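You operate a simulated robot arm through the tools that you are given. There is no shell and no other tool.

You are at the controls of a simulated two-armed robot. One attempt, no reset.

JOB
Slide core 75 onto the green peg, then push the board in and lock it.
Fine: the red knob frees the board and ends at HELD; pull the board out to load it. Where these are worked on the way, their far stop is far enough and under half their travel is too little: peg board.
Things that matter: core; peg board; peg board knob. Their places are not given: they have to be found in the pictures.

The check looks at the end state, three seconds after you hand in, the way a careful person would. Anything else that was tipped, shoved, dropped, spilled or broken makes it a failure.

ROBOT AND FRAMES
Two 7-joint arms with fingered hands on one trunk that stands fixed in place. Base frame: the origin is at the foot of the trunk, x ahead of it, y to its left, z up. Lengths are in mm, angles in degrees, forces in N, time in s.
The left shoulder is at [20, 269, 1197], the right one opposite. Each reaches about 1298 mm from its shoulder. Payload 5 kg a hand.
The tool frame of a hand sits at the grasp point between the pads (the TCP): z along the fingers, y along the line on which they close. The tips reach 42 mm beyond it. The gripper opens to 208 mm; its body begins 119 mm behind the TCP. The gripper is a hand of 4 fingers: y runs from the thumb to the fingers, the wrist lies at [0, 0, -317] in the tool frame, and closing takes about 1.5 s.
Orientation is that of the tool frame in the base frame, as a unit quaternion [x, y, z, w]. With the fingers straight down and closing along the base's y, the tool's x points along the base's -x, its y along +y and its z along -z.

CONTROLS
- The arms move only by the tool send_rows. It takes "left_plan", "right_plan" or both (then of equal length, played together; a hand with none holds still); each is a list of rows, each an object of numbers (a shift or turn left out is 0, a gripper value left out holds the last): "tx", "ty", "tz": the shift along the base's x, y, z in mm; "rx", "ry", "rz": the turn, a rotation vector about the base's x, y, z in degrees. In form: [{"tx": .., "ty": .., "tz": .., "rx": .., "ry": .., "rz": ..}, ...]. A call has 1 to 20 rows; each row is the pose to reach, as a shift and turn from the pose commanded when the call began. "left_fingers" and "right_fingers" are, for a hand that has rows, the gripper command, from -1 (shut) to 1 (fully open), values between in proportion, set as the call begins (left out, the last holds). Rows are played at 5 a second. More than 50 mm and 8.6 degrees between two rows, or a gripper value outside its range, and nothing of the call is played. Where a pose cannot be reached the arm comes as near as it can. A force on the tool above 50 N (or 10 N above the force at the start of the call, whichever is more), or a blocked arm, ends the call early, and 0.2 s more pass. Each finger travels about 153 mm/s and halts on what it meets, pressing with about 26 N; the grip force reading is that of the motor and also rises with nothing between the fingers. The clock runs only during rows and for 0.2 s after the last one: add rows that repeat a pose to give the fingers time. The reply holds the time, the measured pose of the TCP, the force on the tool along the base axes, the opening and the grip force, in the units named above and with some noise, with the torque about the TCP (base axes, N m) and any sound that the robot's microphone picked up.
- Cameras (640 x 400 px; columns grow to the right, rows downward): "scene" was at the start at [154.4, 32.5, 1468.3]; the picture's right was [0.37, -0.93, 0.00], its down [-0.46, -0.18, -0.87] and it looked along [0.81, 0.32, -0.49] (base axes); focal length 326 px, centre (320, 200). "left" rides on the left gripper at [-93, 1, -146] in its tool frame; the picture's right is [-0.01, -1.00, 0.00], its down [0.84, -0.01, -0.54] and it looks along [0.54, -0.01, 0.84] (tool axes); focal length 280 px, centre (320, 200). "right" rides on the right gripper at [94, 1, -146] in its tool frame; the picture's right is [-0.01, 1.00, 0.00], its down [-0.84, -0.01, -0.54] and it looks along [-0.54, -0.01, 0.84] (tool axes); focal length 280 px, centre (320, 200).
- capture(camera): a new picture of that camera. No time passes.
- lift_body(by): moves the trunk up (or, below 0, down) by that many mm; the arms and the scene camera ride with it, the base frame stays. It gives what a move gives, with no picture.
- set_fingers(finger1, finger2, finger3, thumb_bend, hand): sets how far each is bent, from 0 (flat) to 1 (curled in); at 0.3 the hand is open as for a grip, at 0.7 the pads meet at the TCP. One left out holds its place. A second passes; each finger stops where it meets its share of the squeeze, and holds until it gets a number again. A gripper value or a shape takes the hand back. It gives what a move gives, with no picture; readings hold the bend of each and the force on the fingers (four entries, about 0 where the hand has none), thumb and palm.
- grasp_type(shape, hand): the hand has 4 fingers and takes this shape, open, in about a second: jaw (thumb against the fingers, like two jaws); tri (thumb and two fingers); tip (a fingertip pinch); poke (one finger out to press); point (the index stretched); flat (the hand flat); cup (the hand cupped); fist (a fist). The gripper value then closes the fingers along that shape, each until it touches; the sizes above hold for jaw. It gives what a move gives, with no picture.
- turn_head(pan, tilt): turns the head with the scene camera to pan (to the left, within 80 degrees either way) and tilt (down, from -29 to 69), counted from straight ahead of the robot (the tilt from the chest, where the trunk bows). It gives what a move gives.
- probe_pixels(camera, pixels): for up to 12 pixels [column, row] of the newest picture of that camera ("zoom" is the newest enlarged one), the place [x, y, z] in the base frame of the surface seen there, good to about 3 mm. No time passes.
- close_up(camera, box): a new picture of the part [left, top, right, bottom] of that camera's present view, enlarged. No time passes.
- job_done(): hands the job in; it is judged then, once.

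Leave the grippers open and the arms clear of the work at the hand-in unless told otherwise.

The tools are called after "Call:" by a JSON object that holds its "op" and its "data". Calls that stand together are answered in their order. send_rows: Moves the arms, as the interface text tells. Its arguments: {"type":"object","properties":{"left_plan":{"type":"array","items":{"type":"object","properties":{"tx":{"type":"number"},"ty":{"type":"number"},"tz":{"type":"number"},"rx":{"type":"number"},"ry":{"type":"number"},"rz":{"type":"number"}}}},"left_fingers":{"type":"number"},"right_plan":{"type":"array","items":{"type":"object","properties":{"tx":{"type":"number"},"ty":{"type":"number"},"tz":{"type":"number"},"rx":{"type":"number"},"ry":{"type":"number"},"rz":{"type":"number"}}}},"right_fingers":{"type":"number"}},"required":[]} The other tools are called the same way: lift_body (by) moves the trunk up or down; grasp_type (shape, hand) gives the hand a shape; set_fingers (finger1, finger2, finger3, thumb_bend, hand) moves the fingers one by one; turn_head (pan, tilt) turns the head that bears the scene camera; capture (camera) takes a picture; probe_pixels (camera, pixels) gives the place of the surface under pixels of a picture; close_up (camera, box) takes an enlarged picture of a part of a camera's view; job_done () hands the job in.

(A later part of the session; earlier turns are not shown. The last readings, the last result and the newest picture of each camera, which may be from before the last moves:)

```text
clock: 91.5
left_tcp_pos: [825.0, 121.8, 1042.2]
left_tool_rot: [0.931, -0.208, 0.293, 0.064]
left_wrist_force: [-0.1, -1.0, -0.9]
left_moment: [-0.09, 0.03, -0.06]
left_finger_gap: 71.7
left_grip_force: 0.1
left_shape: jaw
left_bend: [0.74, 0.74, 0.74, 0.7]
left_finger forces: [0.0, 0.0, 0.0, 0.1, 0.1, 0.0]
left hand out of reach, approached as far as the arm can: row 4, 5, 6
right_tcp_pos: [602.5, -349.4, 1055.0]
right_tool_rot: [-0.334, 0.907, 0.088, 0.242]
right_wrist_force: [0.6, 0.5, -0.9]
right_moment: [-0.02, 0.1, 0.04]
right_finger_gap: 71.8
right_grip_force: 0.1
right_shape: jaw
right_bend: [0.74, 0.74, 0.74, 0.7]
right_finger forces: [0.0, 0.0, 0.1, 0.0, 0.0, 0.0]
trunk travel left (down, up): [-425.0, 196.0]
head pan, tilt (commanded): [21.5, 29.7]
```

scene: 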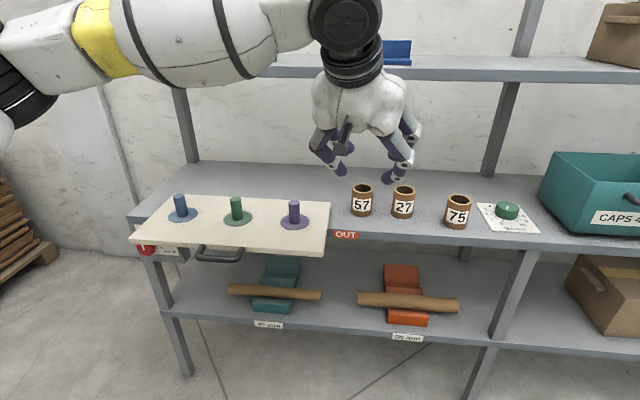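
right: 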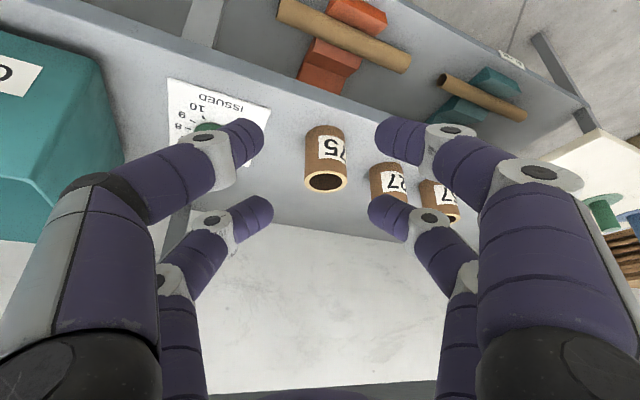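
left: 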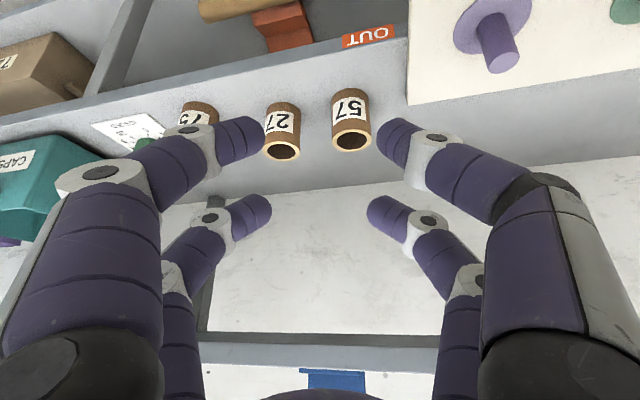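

Still blocked at about the same arm direction, so this left-arm posture can't come far enough right. Instead I'll use a relay: the right arm sets core 75 on the free strip of the board in front of the pegs, and the left arm picks it from there. First the left hand goes back out of the way.

Call:
{"op": "send_rows", "data": {"left_plan": [{"tx": -20, "ty": 20, "tz": 5, "rz": 4}, {"tx": -45, "ty": 50, "tz": 12, "rz": 8}, {"tx": -70, "ty": 80, "tz": 20, "rz": 12}, {"tx": -95, "ty": 115, "tz": 25, "rz": 16}, {"tx": -120, "ty": 150, "tz": 30, "rz": 20}, {"tx": -145, "ty": 190, "tz": 35, "rz": 25}, {"tx": -165, "ty": 225, "tz": 40, "rz": 25}, {"tx": -185, "ty": 265, "tz": 45, "rz": 25}, {"tx": -205, "ty": 305, "tz": 50, "rz": 25}, {"tx": -225, "ty": 345, "tz": 55, "rz": 25}, {"tx": -245, "ty": 385, "tz": 60, "rz": 25}, {"tx": -265, "ty": 425, "tz": 65, "rz": 25}, {"tx": -285, "ty": 465, "tz": 70, "rz": 25}, {"tx": -305, "ty": 500, "tz": 75, "rz": 25}, {"tx": -315, "ty": 530, "tz": 80, "rz": 25}, {"tx": -315, "ty": 530, "tz": 80, "rz": 25}]}}

Call:
{"op": "capture", "data": {"camera": "scene"}}

```text
clock: 95.0
left_tcp_pos: [508.8, 651.4, 1124.9]
left_tool_rot: [0.954, -0.002, 0.3, -0.002]
left_wrist_force: [-0.6, 0.1, 0.1]
left_moment: [-0.02, -0.01, 0.03]
left_finger_gap: 72.3
left_grip_force: 0.0
left_shape: jaw
left_bend: [0.74, 0.74, 0.74, 0.7]
left_finger forces: [0.1, 0.0, 0.0, 0.1, 0.0, 0.0]
right_tcp_pos: [600.6, -350.1, 1057.0]
right_tool_rot: [-0.334, 0.906, 0.088, 0.243]
right_wrist_force: [0.1, -0.3, 0.6]
right_moment: [-0.01, -0.01, 0.02]
right_finger_gap: 71.8
right_grip_force: 0.1
right_shape: jaw
right_bend: [0.74, 0.74, 0.74, 0.7]
right_finger forces: [0.1, 0.0, 0.0, 0.0, 0.0, 0.1]
trunk travel left (down, up): [-425.0, 196.0]
head pan, tilt (commanded): [21.5, 29.7]
```

```text
taken
```

scene: 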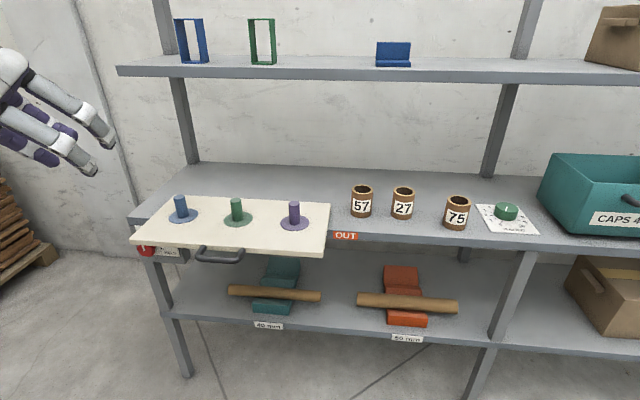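

Left hand is clear. I'll test the right arm's reach to the strip with an empty hand first, staying high.

Call:
{"op": "send_rows", "data": {"right_plan": [{"tx": 8.8, "ty": 35.9, "tz": -3.2}, {"tx": 17.7, "ty": 71.8, "tz": -6.3}, {"tx": 26.5, "ty": 107.7, "tz": -9.5}, {"tx": 35.3, "ty": 143.6, "tz": -12.7}, {"tx": 44.2, "ty": 179.4, "tz": -15.8}, {"tx": 53, "ty": 215.3, "tz": -19}, {"tx": 61.8, "ty": 251.2, "tz": -22.2}, {"tx": 70.7, "ty": 287.1, "tz": -25.3}, {"tx": 79.5, "ty": 323, "tz": -28.5}, {"tx": 88.3, "ty": 358.9, "tz": -31.7}, {"tx": 97.2, "ty": 394.8, "tz": -34.8}, {"tx": 106, "ty": 430.7, "tz": -38}, {"tx": 114.8, "ty": 466.6, "tz": -41.2}, {"tx": 123.7, "ty": 502.4, "tz": -44.3}, {"tx": 132.5, "ty": 538.3, "tz": -47.5}, {"tx": 141.3, "ty": 574.2, "tz": -50.7}, {"tx": 150.2, "ty": 610.1, "tz": -53.8}, {"tx": 159, "ty": 646, "tz": -57}, {"tx": 159, "ty": 646, "tz": -57}]}}

Call:
{"op": "capture", "data": {"camera": "scene"}}

```text
clock: 99.0
left_tcp_pos: [510.0, 650.2, 1123.9]
left_tool_rot: [0.954, -0.002, 0.3, -0.002]
left_wrist_force: [0.7, 0.1, 0.2]
left_moment: [-0.03, 0.03, -0.03]
left_finger_gap: 72.0
left_grip_force: 0.1
left_shape: jaw
left_bend: [0.74, 0.74, 0.74, 0.7]
left_finger forces: [0.0, 0.0, 0.1, 0.0, 0.1, 0.1]
right_tcp_pos: [762.5, 295.8, 1000.0]
right_tool_rot: [-0.333, 0.907, 0.088, 0.243]
right_wrist_force: [-0.3, 0.2, -0.4]
right_moment: [0.02, 0.03, 0.04]
right_finger_gap: 71.7
right_grip_force: 0.1
right_shape: jaw
right_bend: [0.74, 0.74, 0.74, 0.7]
right_finger forces: [0.0, 0.0, 0.0, 0.1, 0.0, 0.0]
trunk travel left (down, up): [-425.0, 196.0]
head pan, tilt (commanded): [21.5, 29.7]
```

```text
taken
```

scene: 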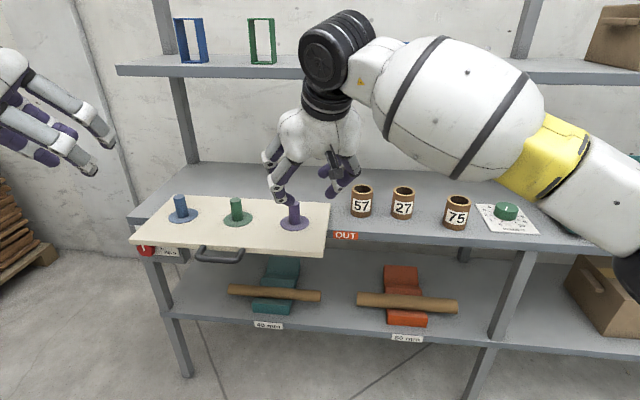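

The right arm reaches the strip exactly, so the relay works. Since the arm is here, I'll also test with the empty hand whether a steeper 45° tilt and more yaw let it reach the green peg directly.

Call:
{"op": "send_rows", "data": {"right_plan": [{"tx": 2.8, "ty": 27.3, "rx": 1.5, "ry": -1.15, "rz": 3.11}, {"tx": 5.6, "ty": 54.6, "rx": 3.0, "ry": -2.3, "rz": 6.22}, {"tx": 8.4, "ty": 81.8, "rx": 4.5, "ry": -3.45, "rz": 9.32}, {"tx": 11.3, "ty": 109.1, "rx": 6.0, "ry": -4.6, "rz": 12.43}, {"tx": 14.1, "ty": 136.4, "rx": 7.5, "ry": -5.75, "rz": 15.54}, {"tx": 16.9, "ty": 163.7, "rx": 9.0, "ry": -6.9, "rz": 18.65}, {"tx": 19.7, "ty": 190.9, "rx": 10.5, "ry": -8.05, "rz": 21.75}, {"tx": 22.5, "ty": 218.2, "rx": 12.0, "ry": -9.2, "rz": 24.86}, {"tx": 22.5, "ty": 218.2, "rx": 12.0, "ry": -9.2, "rz": 24.86}]}}

Call:
{"op": "capture", "data": {"camera": "scene"}}

```text
clock: 101.2
left_tcp_pos: [510.2, 649.7, 1125.0]
left_tool_rot: [0.954, -0.003, 0.3, -0.001]
left_wrist_force: [1.4, -0.4, -1.0]
left_moment: [0.08, 0.12, 0.06]
left_finger_gap: 72.4
left_grip_force: 0.0
left_shape: jaw
left_bend: [0.74, 0.74, 0.74, 0.7]
left_finger forces: [0.0, 0.0, 0.1, 0.0, 0.0, 0.0]
right_tcp_pos: [895.7, 389.1, 1037.7]
right_tool_rot: [-0.448, 0.799, 0.2, 0.348]
right_wrist_force: [0.5, -0.2, -0.4]
right_moment: [0.07, 0.04, 0.05]
right_finger_gap: 71.8
right_grip_force: 0.0
right_shape: jaw
right_bend: [0.74, 0.74, 0.74, 0.7]
right_finger forces: [0.1, 0.0, 0.1, 0.0, 0.0, 0.0]
right hand out of reach, approached as far as the arm can: row 8, 9
trunk travel left (down, up): [-425.0, 196.0]
head pan, tilt (commanded): [21.5, 29.7]
stopped in row 9 (right hand): the arm was blocked; the commanded pose is now the measured one
```

```text
taken
```

scene: 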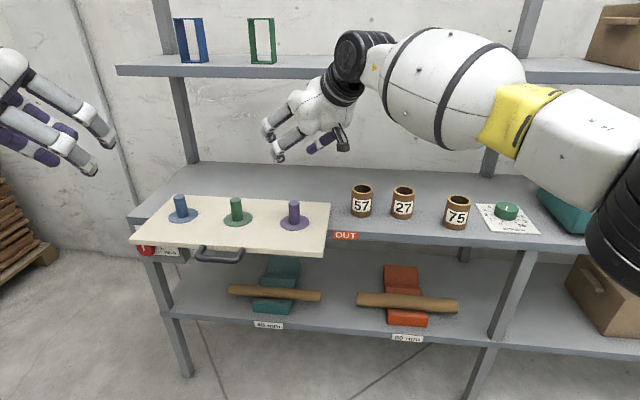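

It falls just short and then jumps, so direct placement isn't safe. Relay it is. I'll bring the right hand back above core 75 in its proven grasp orientation.

Call:
{"op": "send_rows", "data": {"right_plan": [{"tx": 7.9, "ty": -31.1, "tz": -2.7, "rx": -0.97, "ry": 0.78, "rz": -1.3}, {"tx": 15.8, "ty": -62.1, "tz": -5.4, "rx": -1.95, "ry": 1.55, "rz": -2.61}, {"tx": 23.6, "ty": -93.2, "tz": -8.1, "rx": -2.92, "ry": 2.33, "rz": -3.92}, {"tx": 31.5, "ty": -124.3, "tz": -10.8, "rx": -3.9, "ry": 3.11, "rz": -5.22}, {"tx": 39.4, "ty": -155.3, "tz": -13.5, "rx": -4.87, "ry": 3.89, "rz": -6.53}, {"tx": 47.3, "ty": -186.4, "tz": -16.2, "rx": -5.85, "ry": 4.66, "rz": -7.83}, {"tx": 55.2, "ty": -217.5, "tz": -18.9, "rx": -6.82, "ry": 5.44, "rz": -9.14}, {"tx": 63.0, "ty": -248.5, "tz": -21.5, "rx": -7.79, "ry": 6.22, "rz": -10.44}, {"tx": 70.9, "ty": -279.6, "tz": -24.2, "rx": -8.77, "ry": 6.99, "rz": -11.75}, {"tx": 78.8, "ty": -310.6, "tz": -26.9, "rx": -9.74, "ry": 7.77, "rz": -13.05}, {"tx": 86.7, "ty": -341.7, "tz": -29.6, "rx": -10.72, "ry": 8.55, "rz": -14.36}, {"tx": 94.5, "ty": -372.8, "tz": -32.3, "rx": -11.69, "ry": 9.33, "rz": -15.66}, {"tx": 102.4, "ty": -403.8, "tz": -35.0, "rx": -12.67, "ry": 10.1, "rz": -16.97}, {"tx": 110.3, "ty": -434.9, "tz": -37.7, "rx": -13.64, "ry": 10.88, "rz": -18.27}, {"tx": 110.3, "ty": -434.9, "tz": -37.7, "rx": -13.64, "ry": 10.88, "rz": -18.27}]}}

Call:
{"op": "capture", "data": {"camera": "right"}}

Call:
{"op": "capture", "data": {"camera": "scene"}}

```text
clock: 104.3
left_tcp_pos: [509.3, 650.6, 1125.6]
left_tool_rot: [0.954, -0.002, 0.3, -0.002]
left_wrist_force: [0.2, 0.0, -0.2]
left_moment: [0.0, 0.0, 0.0]
left_finger_gap: 72.1
left_grip_force: 0.1
left_shape: jaw
left_bend: [0.74, 0.74, 0.74, 0.7]
left_finger forces: [0.1, 0.1, 0.0, 0.1, 0.0, 0.1]
right_tcp_pos: [999.2, -39.7, 1000.5]
right_tool_rot: [-0.337, 0.906, 0.09, 0.241]
right_wrist_force: [-0.2, -0.1, 0.4]
right_moment: [-0.03, -0.02, 0.0]
right_finger_gap: 71.9
right_grip_force: 0.1
right_shape: jaw
right_bend: [0.74, 0.74, 0.74, 0.7]
right_finger forces: [0.1, 0.0, 0.0, 0.0, 0.0, 0.0]
trunk travel left (down, up): [-425.0, 196.0]
head pan, tilt (commanded): [21.5, 29.7]
```

```text
taken
```

right: 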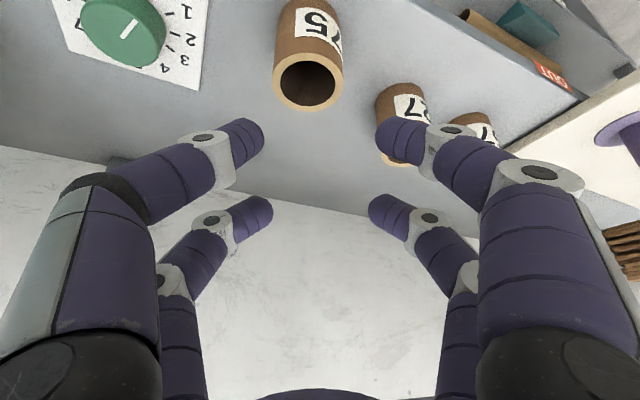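

```text
taken
```

scene: 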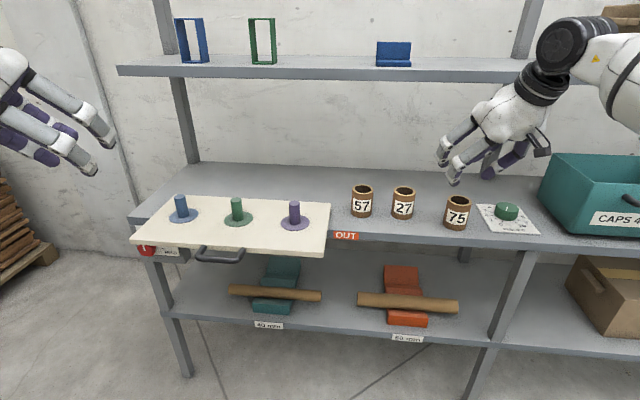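

Aligned over core 75 to within about 9 mm. Correcting that and descending onto it exactly as before.

Call:
{"op": "send_rows", "data": {"right_plan": [{"tx": 3.4, "ty": -3, "tz": -15}, {"tx": 6.8, "ty": -6.1, "tz": -30}, {"tx": 6.8, "ty": -6.1, "tz": -50}, {"tx": 6.8, "ty": -6.1, "tz": -70}, {"tx": 6.8, "ty": -6.1, "tz": -88}, {"tx": 6.8, "ty": -6.1, "tz": -104}, {"tx": 6.8, "ty": -6.1, "tz": -118}, {"tx": 6.8, "ty": -6.1, "tz": -130}, {"tx": 6.8, "ty": -6.1, "tz": -138}, {"tx": 6.8, "ty": -6.1, "tz": -143}, {"tx": 6.8, "ty": -6.1, "tz": -143}]}}

Call:
{"op": "capture", "data": {"camera": "right"}}

```text
clock: 106.8
left_tcp_pos: [509.0, 650.1, 1124.9]
left_tool_rot: [0.954, -0.003, 0.3, -0.001]
left_wrist_force: [-0.3, 0.8, 0.3]
left_moment: [0.02, 0.0, 0.01]
left_finger_gap: 72.2
left_grip_force: 0.1
left_shape: jaw
left_bend: [0.74, 0.74, 0.74, 0.7]
left_finger forces: [0.2, 0.1, 0.0, 0.0, 0.0, 0.1]
right_tcp_pos: [1006.2, -46.2, 857.4]
right_tool_rot: [-0.337, 0.906, 0.089, 0.241]
right_wrist_force: [0.0, 0.2, 1.3]
right_moment: [0.04, 0.08, 0.01]
right_finger_gap: 71.8
right_grip_force: 0.1
right_shape: jaw
right_bend: [0.74, 0.74, 0.74, 0.7]
right_finger forces: [0.9, 0.1, 0.0, 0.1, 0.0, 0.0]
trunk travel left (down, up): [-425.0, 196.0]
head pan, tilt (commanded): [21.5, 29.7]
```

```text
taken
```

right: 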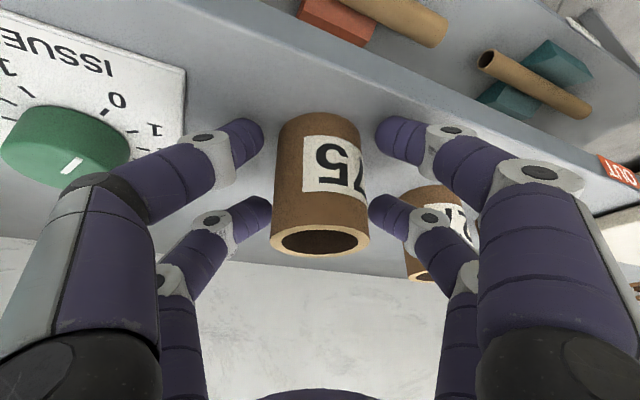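

Good fit again. Closing on the core, then lifting 130 mm.

Call:
{"op": "send_rows", "data": {"right_plan": [{}, {}, {}, {}, {}, {}], "right_fingers": -1}}

Call:
{"op": "send_rows", "data": {"right_plan": [{"tz": 8}, {"tz": 20}, {"tz": 38}, {"tz": 58}, {"tz": 78}, {"tz": 98}, {"tz": 118}, {"tz": 135}, {"tz": 135}]}}

Call:
{"op": "capture", "data": {"camera": "right"}}

```text
clock: 108.2
left_tcp_pos: [508.8, 650.7, 1124.6]
left_tool_rot: [0.954, -0.003, 0.299, -0.001]
left_wrist_force: [0.6, -0.3, 0.1]
left_moment: [-0.01, 0.0, -0.02]
left_finger_gap: 71.8
left_grip_force: 0.0
left_shape: jaw
left_bend: [0.74, 0.74, 0.74, 0.7]
left_finger forces: [0.0, 0.0, 0.0, 0.1, 0.0, 0.0]
right_tcp_pos: [1007.3, -45.1, 856.8]
right_tool_rot: [-0.337, 0.906, 0.09, 0.241]
right_wrist_force: [0.1, -0.6, 1.2]
right_moment: [-0.08, 0.02, 0.02]
right_finger_gap: 36.3
right_grip_force: 26.1
right_shape: jaw
right_bend: [0.75, 0.73, 0.73, 0.7]
right_finger forces: [16.1, 26.4, 20.5, 0.0, 23.3, 0.0]
trunk travel left (down, up): [-425.0, 196.0]
head pan, tilt (commanded): [21.5, 29.7]
```

```text
clock: 110.2
left_tcp_pos: [508.5, 650.7, 1124.6]
left_tool_rot: [0.954, -0.002, 0.3, -0.002]
left_wrist_force: [0.2, -0.1, 0.5]
left_moment: [0.0, 0.03, 0.0]
left_finger_gap: 72.3
left_grip_force: 0.1
left_shape: jaw
left_bend: [0.74, 0.74, 0.74, 0.7]
left_finger forces: [0.0, 0.1, 0.0, 0.0, 0.0, 0.1]
right_tcp_pos: [1007.6, -47.5, 991.5]
right_tool_rot: [-0.337, 0.906, 0.09, 0.241]
right_wrist_force: [0.6, -0.9, -0.5]
right_moment: [-0.02, 0.02, 0.02]
right_finger_gap: 36.2
right_grip_force: 25.7
right_shape: jaw
right_bend: [0.75, 0.73, 0.73, 0.7]
right_finger forces: [16.3, 26.6, 20.4, 0.0, 22.7, 0.0]
trunk travel left (down, up): [-425.0, 196.0]
head pan, tilt (commanded): [21.5, 29.7]
```

```text
taken
```

right: 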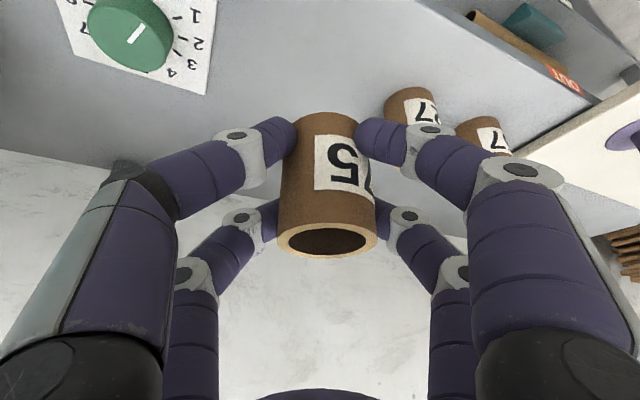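

A firm, even grip. Carrying core 75 at height to above the strip.

Call:
{"op": "send_rows", "data": {"right_plan": [{"tx": -16, "ty": 22, "tz": 2}, {"tx": -33, "ty": 46, "tz": 4}, {"tx": -50, "ty": 70, "tz": 6}, {"tx": -67, "ty": 94, "tz": 8}, {"tx": -84, "ty": 118, "tz": 8}, {"tx": -101, "ty": 142, "tz": 8}, {"tx": -118, "ty": 166, "tz": 8}, {"tx": -135, "ty": 190, "tz": 8}, {"tx": -152, "ty": 214, "tz": 8}, {"tx": -169, "ty": 238, "tz": 8}, {"tx": -186, "ty": 262, "tz": 8}, {"tx": -203, "ty": 286, "tz": 8}, {"tx": -220, "ty": 310, "tz": 8}, {"tx": -236, "ty": 330, "tz": 8}, {"tx": -248, "ty": 343, "tz": 8}, {"tx": -248, "ty": 343, "tz": 8}]}}

Call:
{"op": "capture", "data": {"camera": "right"}}

Call:
{"op": "capture", "data": {"camera": "scene"}}

```text
clock: 113.5
left_tcp_pos: [508.8, 650.5, 1125.1]
left_tool_rot: [0.954, -0.003, 0.3, -0.001]
left_wrist_force: [-0.2, -0.5, 0.1]
left_moment: [0.0, -0.01, 0.0]
left_finger_gap: 71.9
left_grip_force: 0.1
left_shape: jaw
left_bend: [0.74, 0.74, 0.74, 0.7]
left_finger forces: [0.0, 0.1, 0.1, 0.0, 0.1, 0.0]
right_tcp_pos: [759.0, 297.2, 999.7]
right_tool_rot: [-0.337, 0.906, 0.089, 0.241]
right_wrist_force: [0.6, 0.0, 0.0]
right_moment: [0.0, 0.02, -0.03]
right_finger_gap: 35.8
right_grip_force: 26.1
right_shape: jaw
right_bend: [0.75, 0.73, 0.73, 0.7]
right_finger forces: [16.4, 26.8, 20.5, 0.0, 22.6, 0.0]
trunk travel left (down, up): [-425.0, 196.0]
head pan, tilt (commanded): [21.5, 29.7]
```

```text
taken
```

right: 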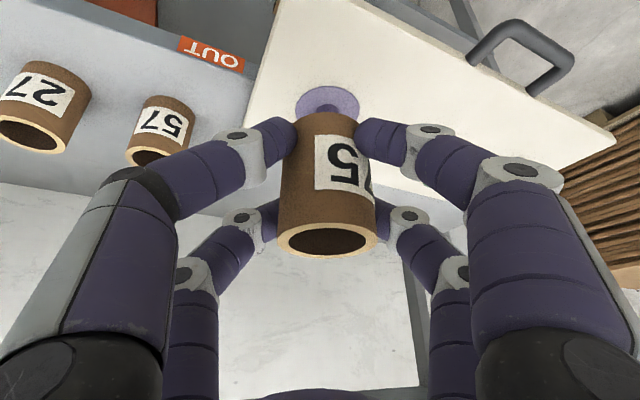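

```text
taken
```

scene: 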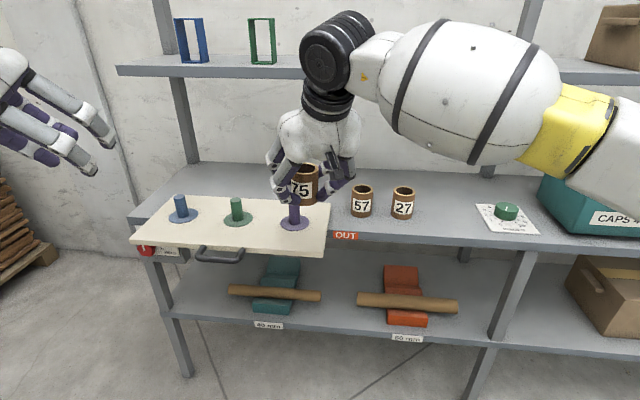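

Above the strip now. I'll probe the landing spot, which I compute at about pixel (309,240) in the scene view, plus the flange and board edges around it.

Call:
{"op": "probe_pixels", "data": {"camera": "scene", "pixels": [[309, 240], [300, 229], [318, 250], [328, 240], [324, 254], [300, 250], [290, 240], [294, 206], [280, 222], [315, 222]]}}

Call:
{"op": "close_up", "data": {"camera": "scene", "box": [220, 100, 400, 270]}}

```text
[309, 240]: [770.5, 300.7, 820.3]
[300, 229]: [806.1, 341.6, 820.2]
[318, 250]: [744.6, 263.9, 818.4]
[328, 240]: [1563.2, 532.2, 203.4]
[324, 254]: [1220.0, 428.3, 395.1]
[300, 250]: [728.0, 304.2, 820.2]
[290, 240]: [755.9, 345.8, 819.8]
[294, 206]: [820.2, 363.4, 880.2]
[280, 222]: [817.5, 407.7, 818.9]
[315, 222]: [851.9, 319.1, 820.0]
```

```text
2.35 times, centred on (310, 185) of scene
```

zoom: 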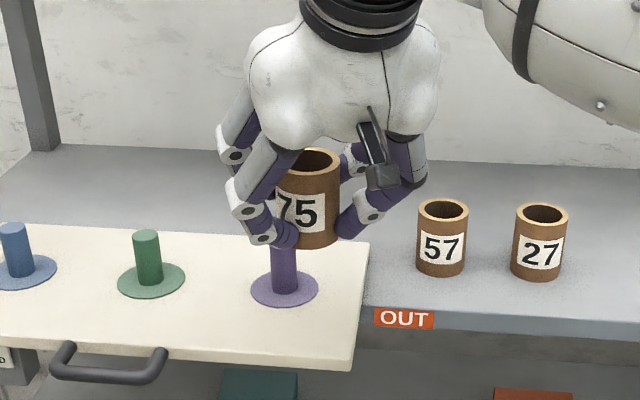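

The landing spot is clear board at z=820, with about 23 mm to the purple flange. Lowering to just above contact.

Call:
{"op": "send_rows", "data": {"right_plan": [{"tz": -15}, {"tz": -32}, {"tz": -50}, {"tz": -68}, {"tz": -84}, {"tz": -97}, {"tz": -107}, {"tz": -114}, {"tz": -117.5}, {"tz": -117.5}]}}

Call:
{"op": "send_rows", "data": {"right_plan": [{"tz": -0.7}, {"tz": -1.4}, {"tz": -2.1}, {"tz": -2.8}, {"tz": -2.8}]}}

Call:
{"op": "close_up", "data": {"camera": "scene", "box": [220, 100, 400, 270]}}

```text
clock: 115.8
left_tcp_pos: [508.8, 651.0, 1125.4]
left_tool_rot: [0.954, -0.002, 0.3, -0.002]
left_wrist_force: [-1.1, 1.0, 0.0]
left_moment: [-0.04, -0.03, 0.0]
left_finger_gap: 71.8
left_grip_force: 0.1
left_shape: jaw
left_bend: [0.74, 0.74, 0.74, 0.7]
left_finger forces: [0.0, 0.0, 0.0, 0.0, 0.0, 0.1]
right_tcp_pos: [758.4, 296.6, 881.5]
right_tool_rot: [-0.337, 0.906, 0.09, 0.241]
right_wrist_force: [-0.8, -0.2, -0.8]
right_moment: [-0.03, 0.0, 0.05]
right_finger_gap: 35.9
right_grip_force: 25.9
right_shape: jaw
right_bend: [0.75, 0.73, 0.73, 0.7]
right_finger forces: [16.5, 26.8, 20.6, 0.1, 22.6, 0.1]
trunk travel left (down, up): [-425.0, 196.0]
head pan, tilt (commanded): [21.5, 29.7]
```

```text
clock: 117.0
left_tcp_pos: [508.8, 649.8, 1125.1]
left_tool_rot: [0.954, -0.004, 0.3, -0.001]
left_wrist_force: [-0.5, 0.4, -0.6]
left_moment: [0.0, -0.02, -0.01]
left_finger_gap: 72.0
left_grip_force: 0.1
left_shape: jaw
left_bend: [0.74, 0.74, 0.74, 0.7]
left_finger forces: [0.0, 0.0, 0.0, 0.0, 0.0, 0.1]
right_tcp_pos: [759.2, 296.7, 878.1]
right_tool_rot: [-0.337, 0.906, 0.09, 0.241]
right_wrist_force: [0.3, -0.5, -0.1]
right_moment: [0.0, 0.02, 0.02]
right_finger_gap: 36.2
right_grip_force: 26.0
right_shape: jaw
right_bend: [0.75, 0.73, 0.73, 0.7]
right_finger forces: [16.7, 26.9, 20.5, 0.0, 22.6, 0.1]
trunk travel left (down, up): [-425.0, 196.0]
head pan, tilt (commanded): [21.5, 29.7]
```

```text
2.35 times, centred on (310, 185) of scene
```

zoom: 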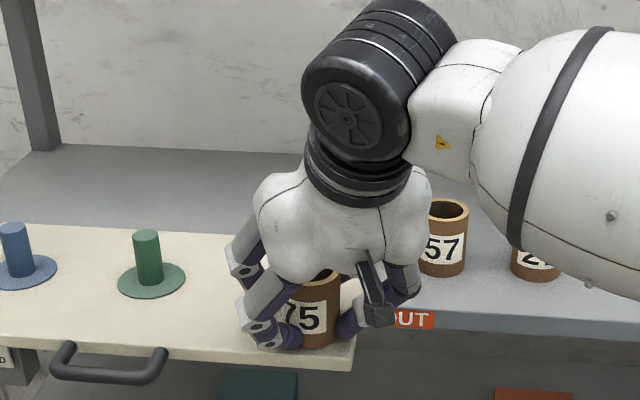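

Not touching yet. Lowering another few millimetres in small steps.

Call:
{"op": "send_rows", "data": {"right_plan": [{"tz": -0.7}, {"tz": -1.4}, {"tz": -2}, {"tz": -2}]}}

```text
clock: 118.0
left_tcp_pos: [508.0, 651.1, 1125.6]
left_tool_rot: [0.954, -0.002, 0.3, -0.002]
left_wrist_force: [0.8, 0.0, -0.9]
left_moment: [0.01, 0.02, 0.02]
left_finger_gap: 72.3
left_grip_force: 0.1
left_shape: jaw
left_bend: [0.74, 0.74, 0.74, 0.7]
left_finger forces: [0.0, 0.0, 0.0, 0.0, 0.0, 0.0]
right_tcp_pos: [759.2, 297.2, 878.7]
right_tool_rot: [-0.337, 0.905, 0.09, 0.242]
right_wrist_force: [1.2, -0.3, 8.4]
right_moment: [-0.06, 0.09, -0.02]
right_finger_gap: 36.2
right_grip_force: 25.7
right_shape: jaw
right_bend: [0.75, 0.73, 0.73, 0.7]
right_finger forces: [18.0, 28.4, 21.5, 0.0, 24.5, 0.0]
trunk travel left (down, up): [-425.0, 196.0]
head pan, tilt (commanded): [21.5, 29.7]
```

Contact at 8 N, so the core is on the board. Opening to about 72 mm and lifting straight off, then retreating to the right.

Call:
{"op": "send_rows", "data": {"right_plan": [{"tz": 1}, {"tz": 1}, {"tz": 1}, {"tz": 1}, {"tz": 1}], "right_fingers": -0.308}}

Call:
{"op": "send_rows", "data": {"right_plan": [{"tz": 10}, {"tz": 25}, {"tz": 45}, {"tz": 70}, {"tz": 100}, {"tz": 130}, {"tz": 150}, {"tx": -8, "ty": -32, "tz": 155}, {"tx": -17, "ty": -68, "tz": 160}, {"tx": -26, "ty": -104, "tz": 163}, {"tx": -35, "ty": -140, "tz": 166}, {"tx": -44, "ty": -176, "tz": 168}, {"tx": -53, "ty": -212, "tz": 170}, {"tx": -62, "ty": -250, "tz": 172}, {"tx": -71, "ty": -290, "tz": 174}, {"tx": -80, "ty": -330, "tz": 175}, {"tx": -95, "ty": -375, "tz": 175}, {"tx": -110, "ty": -420, "tz": 175}, {"tx": -130, "ty": -465, "tz": 175}, {"tx": -145, "ty": -510, "tz": 175}]}}

Call:
{"op": "capture", "data": {"camera": "scene"}}

```text
clock: 119.2
left_tcp_pos: [508.3, 649.6, 1125.1]
left_tool_rot: [0.954, -0.003, 0.299, -0.001]
left_wrist_force: [-0.2, -0.1, -0.3]
left_moment: [0.01, 0.01, -0.02]
left_finger_gap: 72.2
left_grip_force: 0.1
left_shape: jaw
left_bend: [0.74, 0.74, 0.74, 0.7]
left_finger forces: [0.0, 0.0, 0.0, 0.1, 0.1, 0.1]
right_tcp_pos: [758.9, 295.7, 879.8]
right_tool_rot: [-0.337, 0.906, 0.089, 0.241]
right_wrist_force: [0.7, 0.3, 0.4]
right_moment: [0.02, 0.03, 0.02]
right_finger_gap: 71.3
right_grip_force: 0.1
right_shape: jaw
right_bend: [0.74, 0.74, 0.74, 0.7]
right_finger forces: [0.6, 0.1, 0.0, 0.0, 0.0, 0.0]
trunk travel left (down, up): [-425.0, 196.0]
head pan, tilt (commanded): [21.5, 29.7]
```

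```text
clock: 123.3
left_tcp_pos: [508.3, 649.4, 1126.4]
left_tool_rot: [0.954, -0.002, 0.3, -0.002]
left_wrist_force: [-0.2, -0.1, 0.3]
left_moment: [0.1, -0.02, 0.07]
left_finger_gap: 72.2
left_grip_force: 0.0
left_shape: jaw
left_bend: [0.74, 0.74, 0.74, 0.7]
left_finger forces: [0.0, 0.0, 0.1, 0.0, 0.0, 0.0]
right_tcp_pos: [615.4, -214.7, 1052.6]
right_tool_rot: [-0.336, 0.906, 0.089, 0.241]
right_wrist_force: [0.1, -0.9, 0.2]
right_moment: [0.09, 0.0, 0.04]
right_finger_gap: 71.9
right_grip_force: 0.1
right_shape: jaw
right_bend: [0.74, 0.74, 0.74, 0.7]
right_finger forces: [0.0, 0.0, 0.0, 0.0, 0.0, 0.1]
trunk travel left (down, up): [-425.0, 196.0]
head pan, tilt (commanded): [21.5, 29.7]
```

```text
taken
```

scene: 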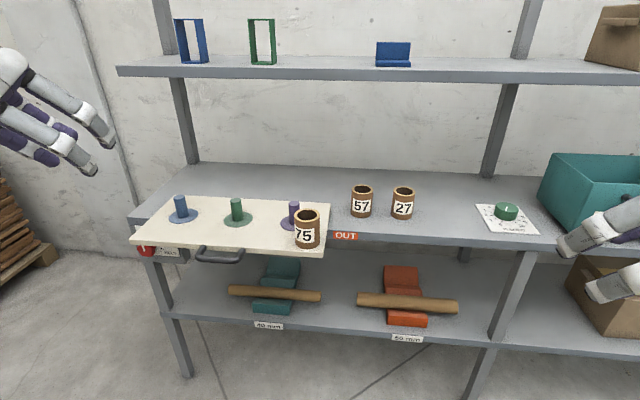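

Core 75 stands upright on the strip. I'll measure it and the green peg again before the left hand picks it up.

Call:
{"op": "close_up", "data": {"camera": "scene", "box": [270, 190, 350, 260]}}

Call:
{"op": "probe_pixels", "data": {"camera": "zoom", "pixels": [[245, 145], [350, 145], [300, 118], [295, 178], [255, 125], [340, 125], [260, 168], [335, 168], [300, 330], [300, 250]]}}

```text
5.71 times, centred on (310, 225) of scene
```

zoom: 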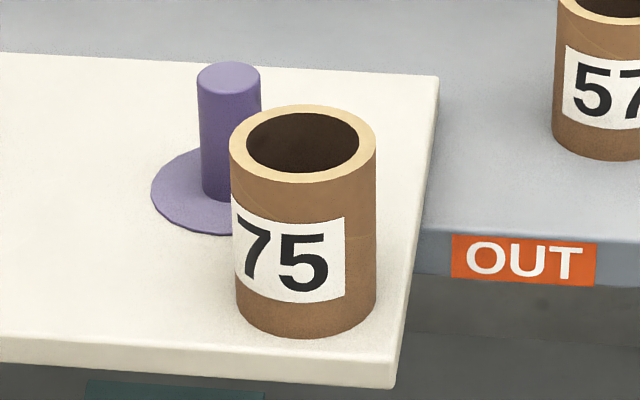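

```text
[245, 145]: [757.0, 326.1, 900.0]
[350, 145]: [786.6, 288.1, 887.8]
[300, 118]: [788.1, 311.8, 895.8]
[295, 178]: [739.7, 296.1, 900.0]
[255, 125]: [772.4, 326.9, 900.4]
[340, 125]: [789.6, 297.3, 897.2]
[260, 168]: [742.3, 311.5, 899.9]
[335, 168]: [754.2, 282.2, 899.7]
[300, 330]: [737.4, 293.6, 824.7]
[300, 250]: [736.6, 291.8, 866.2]
```

The core centre is at about (767, 304) with its top at 900. I'll bring the left hand over it pointing straight down, opening to about 80 mm.

Call:
{"op": "send_rows", "data": {"left_plan": [{"tx": 18.5, "ty": -24.7, "tz": -9.0, "rx": -0.33, "ry": 2.49, "rz": 1.04}, {"tx": 37.0, "ty": -49.3, "tz": -18.1, "rx": -0.65, "ry": 4.97, "rz": 2.08}, {"tx": 55.4, "ty": -74.0, "tz": -27.1, "rx": -0.98, "ry": 7.46, "rz": 3.11}, {"tx": 73.9, "ty": -98.7, "tz": -36.1, "rx": -1.31, "ry": 9.94, "rz": 4.15}, {"tx": 92.4, "ty": -123.4, "tz": -45.1, "rx": -1.64, "ry": 12.43, "rz": 5.19}, {"tx": 110.9, "ty": -148.0, "tz": -54.2, "rx": -1.96, "ry": 14.91, "rz": 6.23}, {"tx": 129.4, "ty": -172.7, "tz": -63.2, "rx": -2.29, "ry": 17.4, "rz": 7.27}, {"tx": 147.8, "ty": -197.4, "tz": -72.2, "rx": -2.62, "ry": 19.89, "rz": 8.3}, {"tx": 166.3, "ty": -222.0, "tz": -81.3, "rx": -2.94, "ry": 22.37, "rz": 9.34}, {"tx": 184.8, "ty": -246.7, "tz": -90.3, "rx": -3.27, "ry": 24.86, "rz": 10.38}, {"tx": 203.3, "ty": -271.4, "tz": -99.3, "rx": -3.6, "ry": 27.34, "rz": 11.42}, {"tx": 221.7, "ty": -296.1, "tz": -108.3, "rx": -3.93, "ry": 29.83, "rz": 12.45}, {"tx": 240.2, "ty": -320.7, "tz": -117.4, "rx": -4.25, "ry": 32.31, "rz": 13.49}, {"tx": 258.7, "ty": -345.4, "tz": -126.4, "rx": -4.58, "ry": 34.8, "rz": 14.53}, {"tx": 258.7, "ty": -345.4, "tz": -126.4, "rx": -4.58, "ry": 34.8, "rz": 14.53}], "left_fingers": -0.23}}

Call:
{"op": "capture", "data": {"camera": "left"}}

Call:
{"op": "capture", "data": {"camera": "scene"}}

```text
clock: 126.5
left_tcp_pos: [765.8, 305.1, 1000.2]
left_tool_rot: [0.992, 0.129, -0.001, -0.001]
left_wrist_force: [-0.1, 0.0, 1.0]
left_moment: [0.09, -0.12, -0.03]
left_finger_gap: 80.2
left_grip_force: 0.1
left_shape: jaw
left_bend: [0.73, 0.73, 0.73, 0.7]
left_finger forces: [0.0, 0.0, 0.0, 0.0, 0.0, 0.0]
right_tcp_pos: [614.2, -213.8, 1052.9]
right_tool_rot: [-0.336, 0.906, 0.089, 0.242]
right_wrist_force: [-0.9, 0.2, 0.8]
right_moment: [0.0, -0.11, -0.04]
right_finger_gap: 71.9
right_grip_force: 0.2
right_shape: jaw
right_bend: [0.74, 0.74, 0.74, 0.7]
right_finger forces: [0.0, 0.0, 0.0, 0.0, 0.1, 0.0]
trunk travel left (down, up): [-425.0, 196.0]
head pan, tilt (commanded): [21.5, 29.7]
```

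```text
taken
```

left: 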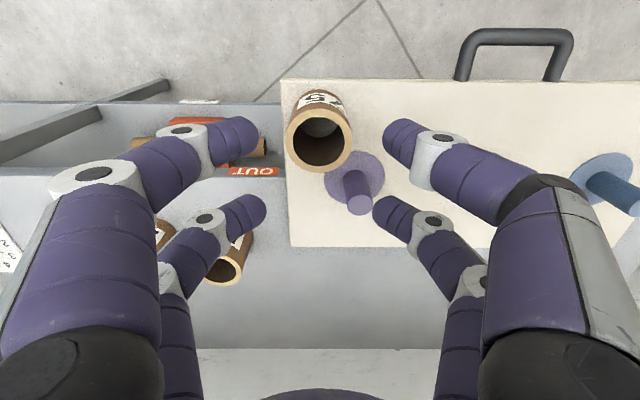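

```text
taken
```

scene: 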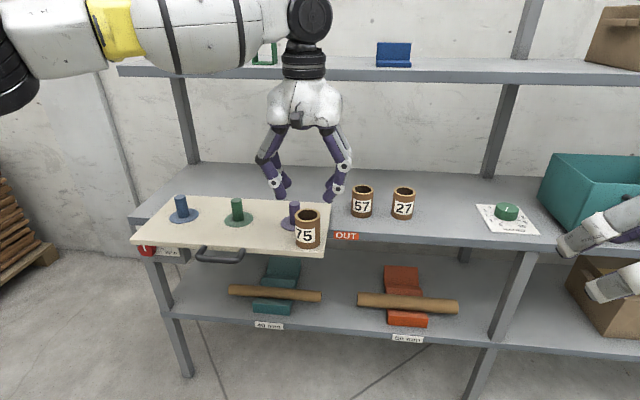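

The core's mouth is at about (318,137) in the left view. Zooming in to refine its position relative to the hand.

Call:
{"op": "close_up", "data": {"camera": "left", "box": [270, 80, 370, 190]}}

Call:
{"op": "probe_pixels", "data": {"camera": "zoom", "pixels": [[200, 195], [424, 195], [315, 100], [315, 318], [225, 270], [400, 270], [225, 125], [400, 125]]}}

```text
3.64 times, centred on (320, 135) of left
```

zoom: 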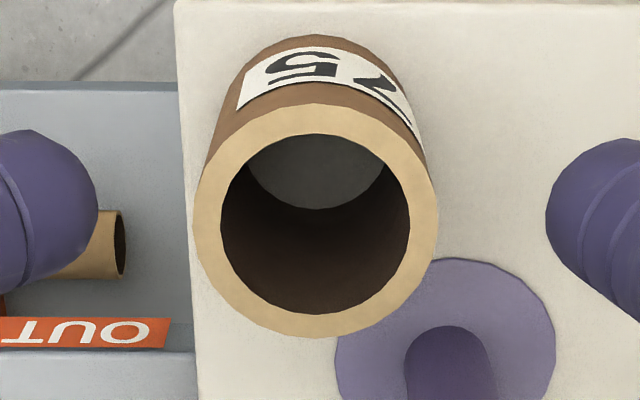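

```text
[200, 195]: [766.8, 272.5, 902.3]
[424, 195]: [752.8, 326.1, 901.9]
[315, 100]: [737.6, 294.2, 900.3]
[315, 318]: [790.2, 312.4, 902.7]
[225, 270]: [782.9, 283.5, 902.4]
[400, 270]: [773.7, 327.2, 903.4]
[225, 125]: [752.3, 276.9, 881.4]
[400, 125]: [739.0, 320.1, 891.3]
```

The core centre is (763.7, 301.7). Correcting by (-2, -3.4) mm and descending to grip height, with the fingertips staying about 16 mm above the board.

Call:
{"op": "send_rows", "data": {"left_plan": [{"tx": -1, "ty": -1.7, "tz": -15}, {"tx": -2.1, "ty": -3.4, "tz": -32}, {"tx": -2.1, "ty": -3.4, "tz": -50}, {"tx": -2.1, "ty": -3.4, "tz": -68}, {"tx": -2.1, "ty": -3.4, "tz": -84}, {"tx": -2.1, "ty": -3.4, "tz": -98}, {"tx": -2.1, "ty": -3.4, "tz": -110}, {"tx": -2.1, "ty": -3.4, "tz": -118}, {"tx": -2.1, "ty": -3.4, "tz": -122}, {"tx": -2.1, "ty": -3.4, "tz": -122}]}}

Call:
{"op": "capture", "data": {"camera": "left"}}

Call:
{"op": "close_up", "data": {"camera": "scene", "box": [220, 120, 400, 270]}}

```text
clock: 128.8
left_tcp_pos: [766.1, 301.7, 876.3]
left_tool_rot: [0.992, 0.127, -0.001, 0.0]
left_wrist_force: [-0.5, 0.3, 0.2]
left_moment: [0.0, 0.02, 0.02]
left_finger_gap: 80.1
left_grip_force: 0.0
left_shape: jaw
left_bend: [0.73, 0.73, 0.73, 0.7]
left_finger forces: [0.0, 0.0, 0.1, 0.0, 0.1, 0.0]
right_tcp_pos: [615.4, -214.5, 1052.0]
right_tool_rot: [-0.337, 0.906, 0.09, 0.24]
right_wrist_force: [-0.6, -1.1, 1.1]
right_moment: [-0.01, 0.02, 0.05]
right_finger_gap: 71.6
right_grip_force: 0.0
right_shape: jaw
right_bend: [0.74, 0.74, 0.74, 0.7]
right_finger forces: [0.1, 0.0, 0.1, 0.0, 0.0, 0.0]
trunk travel left (down, up): [-425.0, 196.0]
head pan, tilt (commanded): [21.5, 29.7]
```

```text
taken
```

left: 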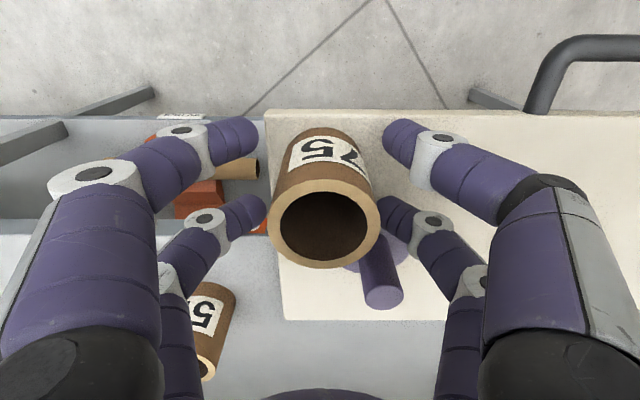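

```text
2.67 times, centred on (310, 195) of scene
```

zoom: 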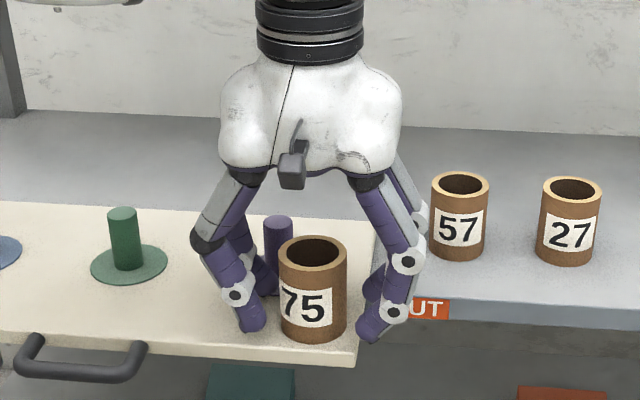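

The core is centred between the fingers and the peg and neighbours are clear. Closing the left hand.

Call:
{"op": "send_rows", "data": {"left_plan": [{}, {}, {}, {}, {}, {}], "left_fingers": -1}}

Call:
{"op": "capture", "data": {"camera": "left"}}

Call:
{"op": "close_up", "data": {"camera": "scene", "box": [220, 120, 400, 270]}}

```text
clock: 130.2
left_tcp_pos: [765.9, 302.5, 876.6]
left_tool_rot: [0.992, 0.128, -0.002, 0.0]
left_wrist_force: [-0.4, -0.1, 0.3]
left_moment: [0.01, 0.0, 0.0]
left_finger_gap: 25.6
left_grip_force: 26.0
left_shape: jaw
left_bend: [0.73, 0.73, 0.73, 0.71]
left_finger forces: [23.7, 28.9, 28.3, 0.0, 18.5, 0.0]
right_tcp_pos: [615.8, -214.0, 1052.4]
right_tool_rot: [-0.337, 0.906, 0.09, 0.242]
right_wrist_force: [-0.4, 0.0, 0.1]
right_moment: [0.05, 0.04, 0.01]
right_finger_gap: 71.8
right_grip_force: 0.0
right_shape: jaw
right_bend: [0.74, 0.74, 0.74, 0.7]
right_finger forces: [0.0, 0.0, 0.0, 0.1, 0.0, 0.0]
trunk travel left (down, up): [-425.0, 196.0]
head pan, tilt (commanded): [21.5, 29.7]
```

```text
taken
```

left: 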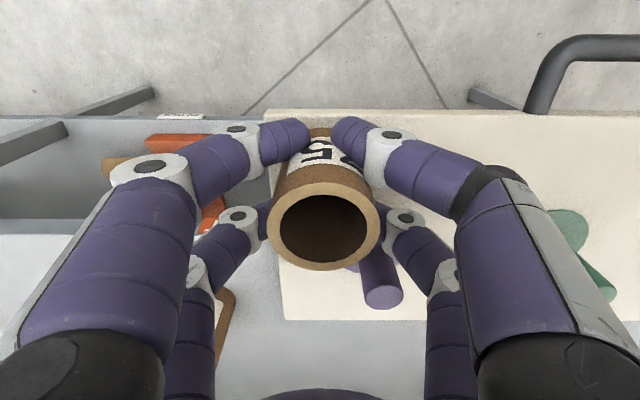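

```text
2.67 times, centred on (310, 195) of scene
```

zoom: 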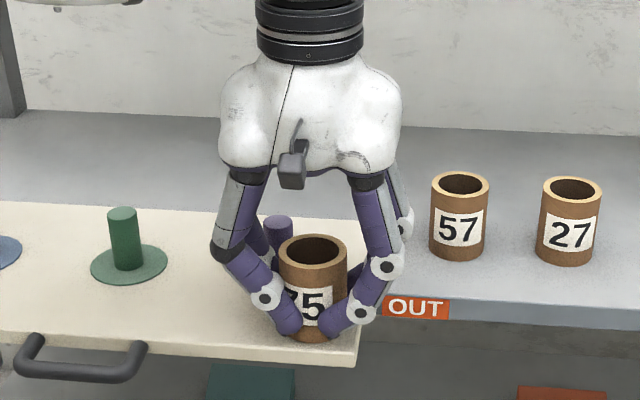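

Gripped evenly at about 25 N per digit. Lifting straight up 30 mm to check, then on to about 110 mm.

Call:
{"op": "send_rows", "data": {"left_plan": [{"tz": 6}, {"tz": 14}, {"tz": 24}, {"tz": 30}, {"tz": 30}]}}

Call:
{"op": "send_rows", "data": {"left_plan": [{"tz": 15}, {"tz": 32}, {"tz": 50}, {"tz": 66}, {"tz": 80}, {"tz": 80}]}}

Call:
{"op": "capture", "data": {"camera": "scene"}}

Call:
{"op": "capture", "data": {"camera": "left"}}

```text
clock: 131.3
left_tcp_pos: [765.5, 303.0, 906.3]
left_tool_rot: [0.992, 0.128, -0.001, 0.0]
left_wrist_force: [-0.9, -0.7, -1.1]
left_moment: [-0.01, 0.03, -0.01]
left_finger_gap: 25.7
left_grip_force: 26.1
left_shape: jaw
left_bend: [0.73, 0.73, 0.73, 0.71]
left_finger forces: [23.8, 29.1, 28.5, 0.0, 18.6, 0.0]
right_tcp_pos: [615.5, -213.7, 1051.9]
right_tool_rot: [-0.337, 0.906, 0.09, 0.241]
right_wrist_force: [0.7, -0.9, 0.7]
right_moment: [-0.01, 0.05, 0.01]
right_finger_gap: 71.7
right_grip_force: 0.2
right_shape: jaw
right_bend: [0.74, 0.74, 0.74, 0.7]
right_finger forces: [0.0, 0.0, 0.0, 0.1, 0.0, 0.1]
trunk travel left (down, up): [-425.0, 196.0]
head pan, tilt (commanded): [21.5, 29.7]
```

```text
clock: 132.8
left_tcp_pos: [763.9, 301.2, 986.3]
left_tool_rot: [0.992, 0.128, -0.002, -0.001]
left_wrist_force: [0.1, 0.3, -0.3]
left_moment: [-0.02, 0.0, -0.01]
left_finger_gap: 25.6
left_grip_force: 26.1
left_shape: jaw
left_bend: [0.73, 0.73, 0.73, 0.71]
left_finger forces: [23.9, 29.3, 28.7, 0.0, 18.9, 0.0]
right_tcp_pos: [615.3, -213.5, 1052.6]
right_tool_rot: [-0.337, 0.906, 0.091, 0.24]
right_wrist_force: [-0.4, 0.3, 0.1]
right_moment: [0.01, -0.01, 0.0]
right_finger_gap: 71.9
right_grip_force: 0.2
right_shape: jaw
right_bend: [0.74, 0.74, 0.74, 0.7]
right_finger forces: [0.1, 0.1, 0.1, 0.0, 0.0, 0.0]
trunk travel left (down, up): [-425.0, 196.0]
head pan, tilt (commanded): [21.5, 29.7]
```

```text
taken
```

scene: 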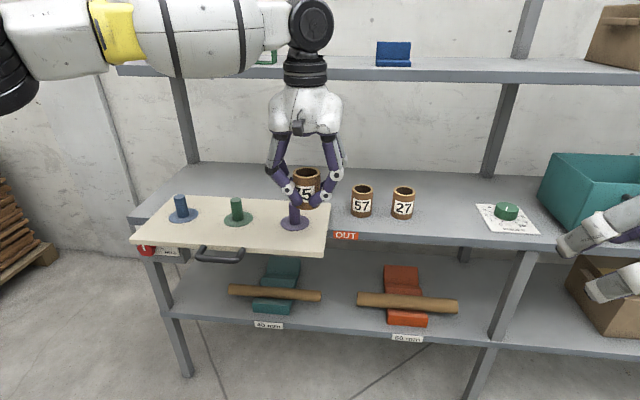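

```text
taken
```

left: 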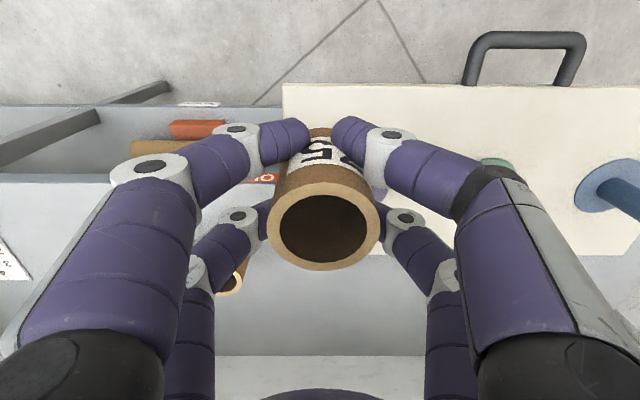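

The core is up and steady. I'll measure where its rim sits relative to the hand so I can place it exactly over the peg.

Call:
{"op": "close_up", "data": {"camera": "left", "box": [255, 160, 395, 290]}}

Call:
{"op": "probe_pixels", "data": {"camera": "zoom", "pixels": [[160, 200], [472, 200], [320, 75], [320, 322], [215, 105], [420, 100], [205, 285], [430, 285]]}}

```text
3.08 times, centred on (325, 225) of left
```

zoom: 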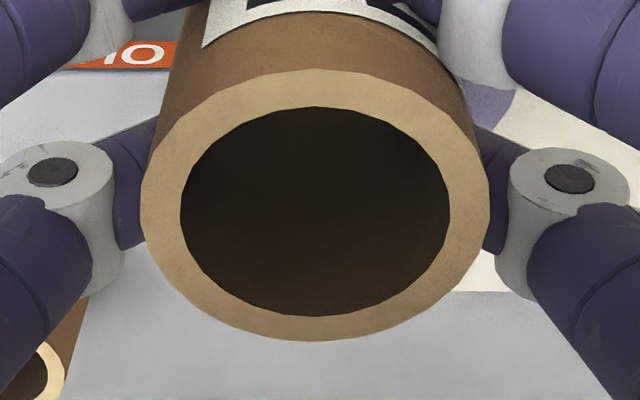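

```text
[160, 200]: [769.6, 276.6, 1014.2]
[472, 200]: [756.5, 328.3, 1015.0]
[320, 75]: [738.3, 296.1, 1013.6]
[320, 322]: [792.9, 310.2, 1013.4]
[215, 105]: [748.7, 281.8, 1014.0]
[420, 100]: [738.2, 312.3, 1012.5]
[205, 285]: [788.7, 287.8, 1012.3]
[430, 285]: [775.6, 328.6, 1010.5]
```

The held core is level and centred on the hand within 2 mm. Re-measuring the green peg from the present camera height.

Call:
{"op": "close_up", "data": {"camera": "scene", "box": [205, 185, 270, 235]}}

```text
8.00 times, centred on (238, 210) of scene
```

zoom: 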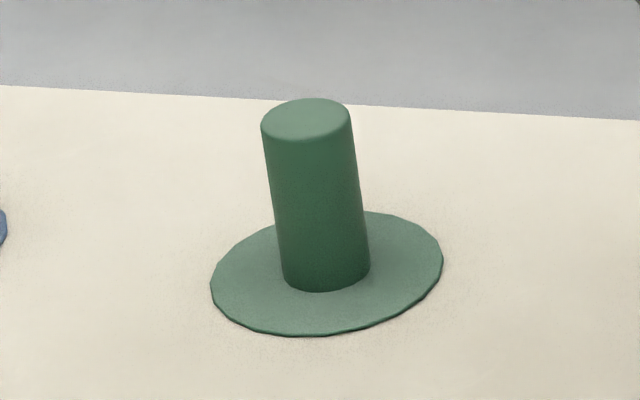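

Call:
{"op": "probe_pixels", "data": {"camera": "zoom", "pixels": [[306, 121], [268, 122], [344, 118], [308, 104], [304, 137], [216, 280], [438, 255], [300, 331], [370, 215], [240, 245], [420, 295], [325, 287]]}}

```text
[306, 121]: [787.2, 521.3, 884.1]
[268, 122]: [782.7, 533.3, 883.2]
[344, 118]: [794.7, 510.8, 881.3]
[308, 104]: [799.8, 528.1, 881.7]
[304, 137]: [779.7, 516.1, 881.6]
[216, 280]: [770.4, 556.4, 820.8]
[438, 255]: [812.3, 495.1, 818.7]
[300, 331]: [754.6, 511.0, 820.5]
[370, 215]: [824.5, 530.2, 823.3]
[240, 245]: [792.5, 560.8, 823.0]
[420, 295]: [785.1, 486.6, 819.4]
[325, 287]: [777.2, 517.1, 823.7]
```

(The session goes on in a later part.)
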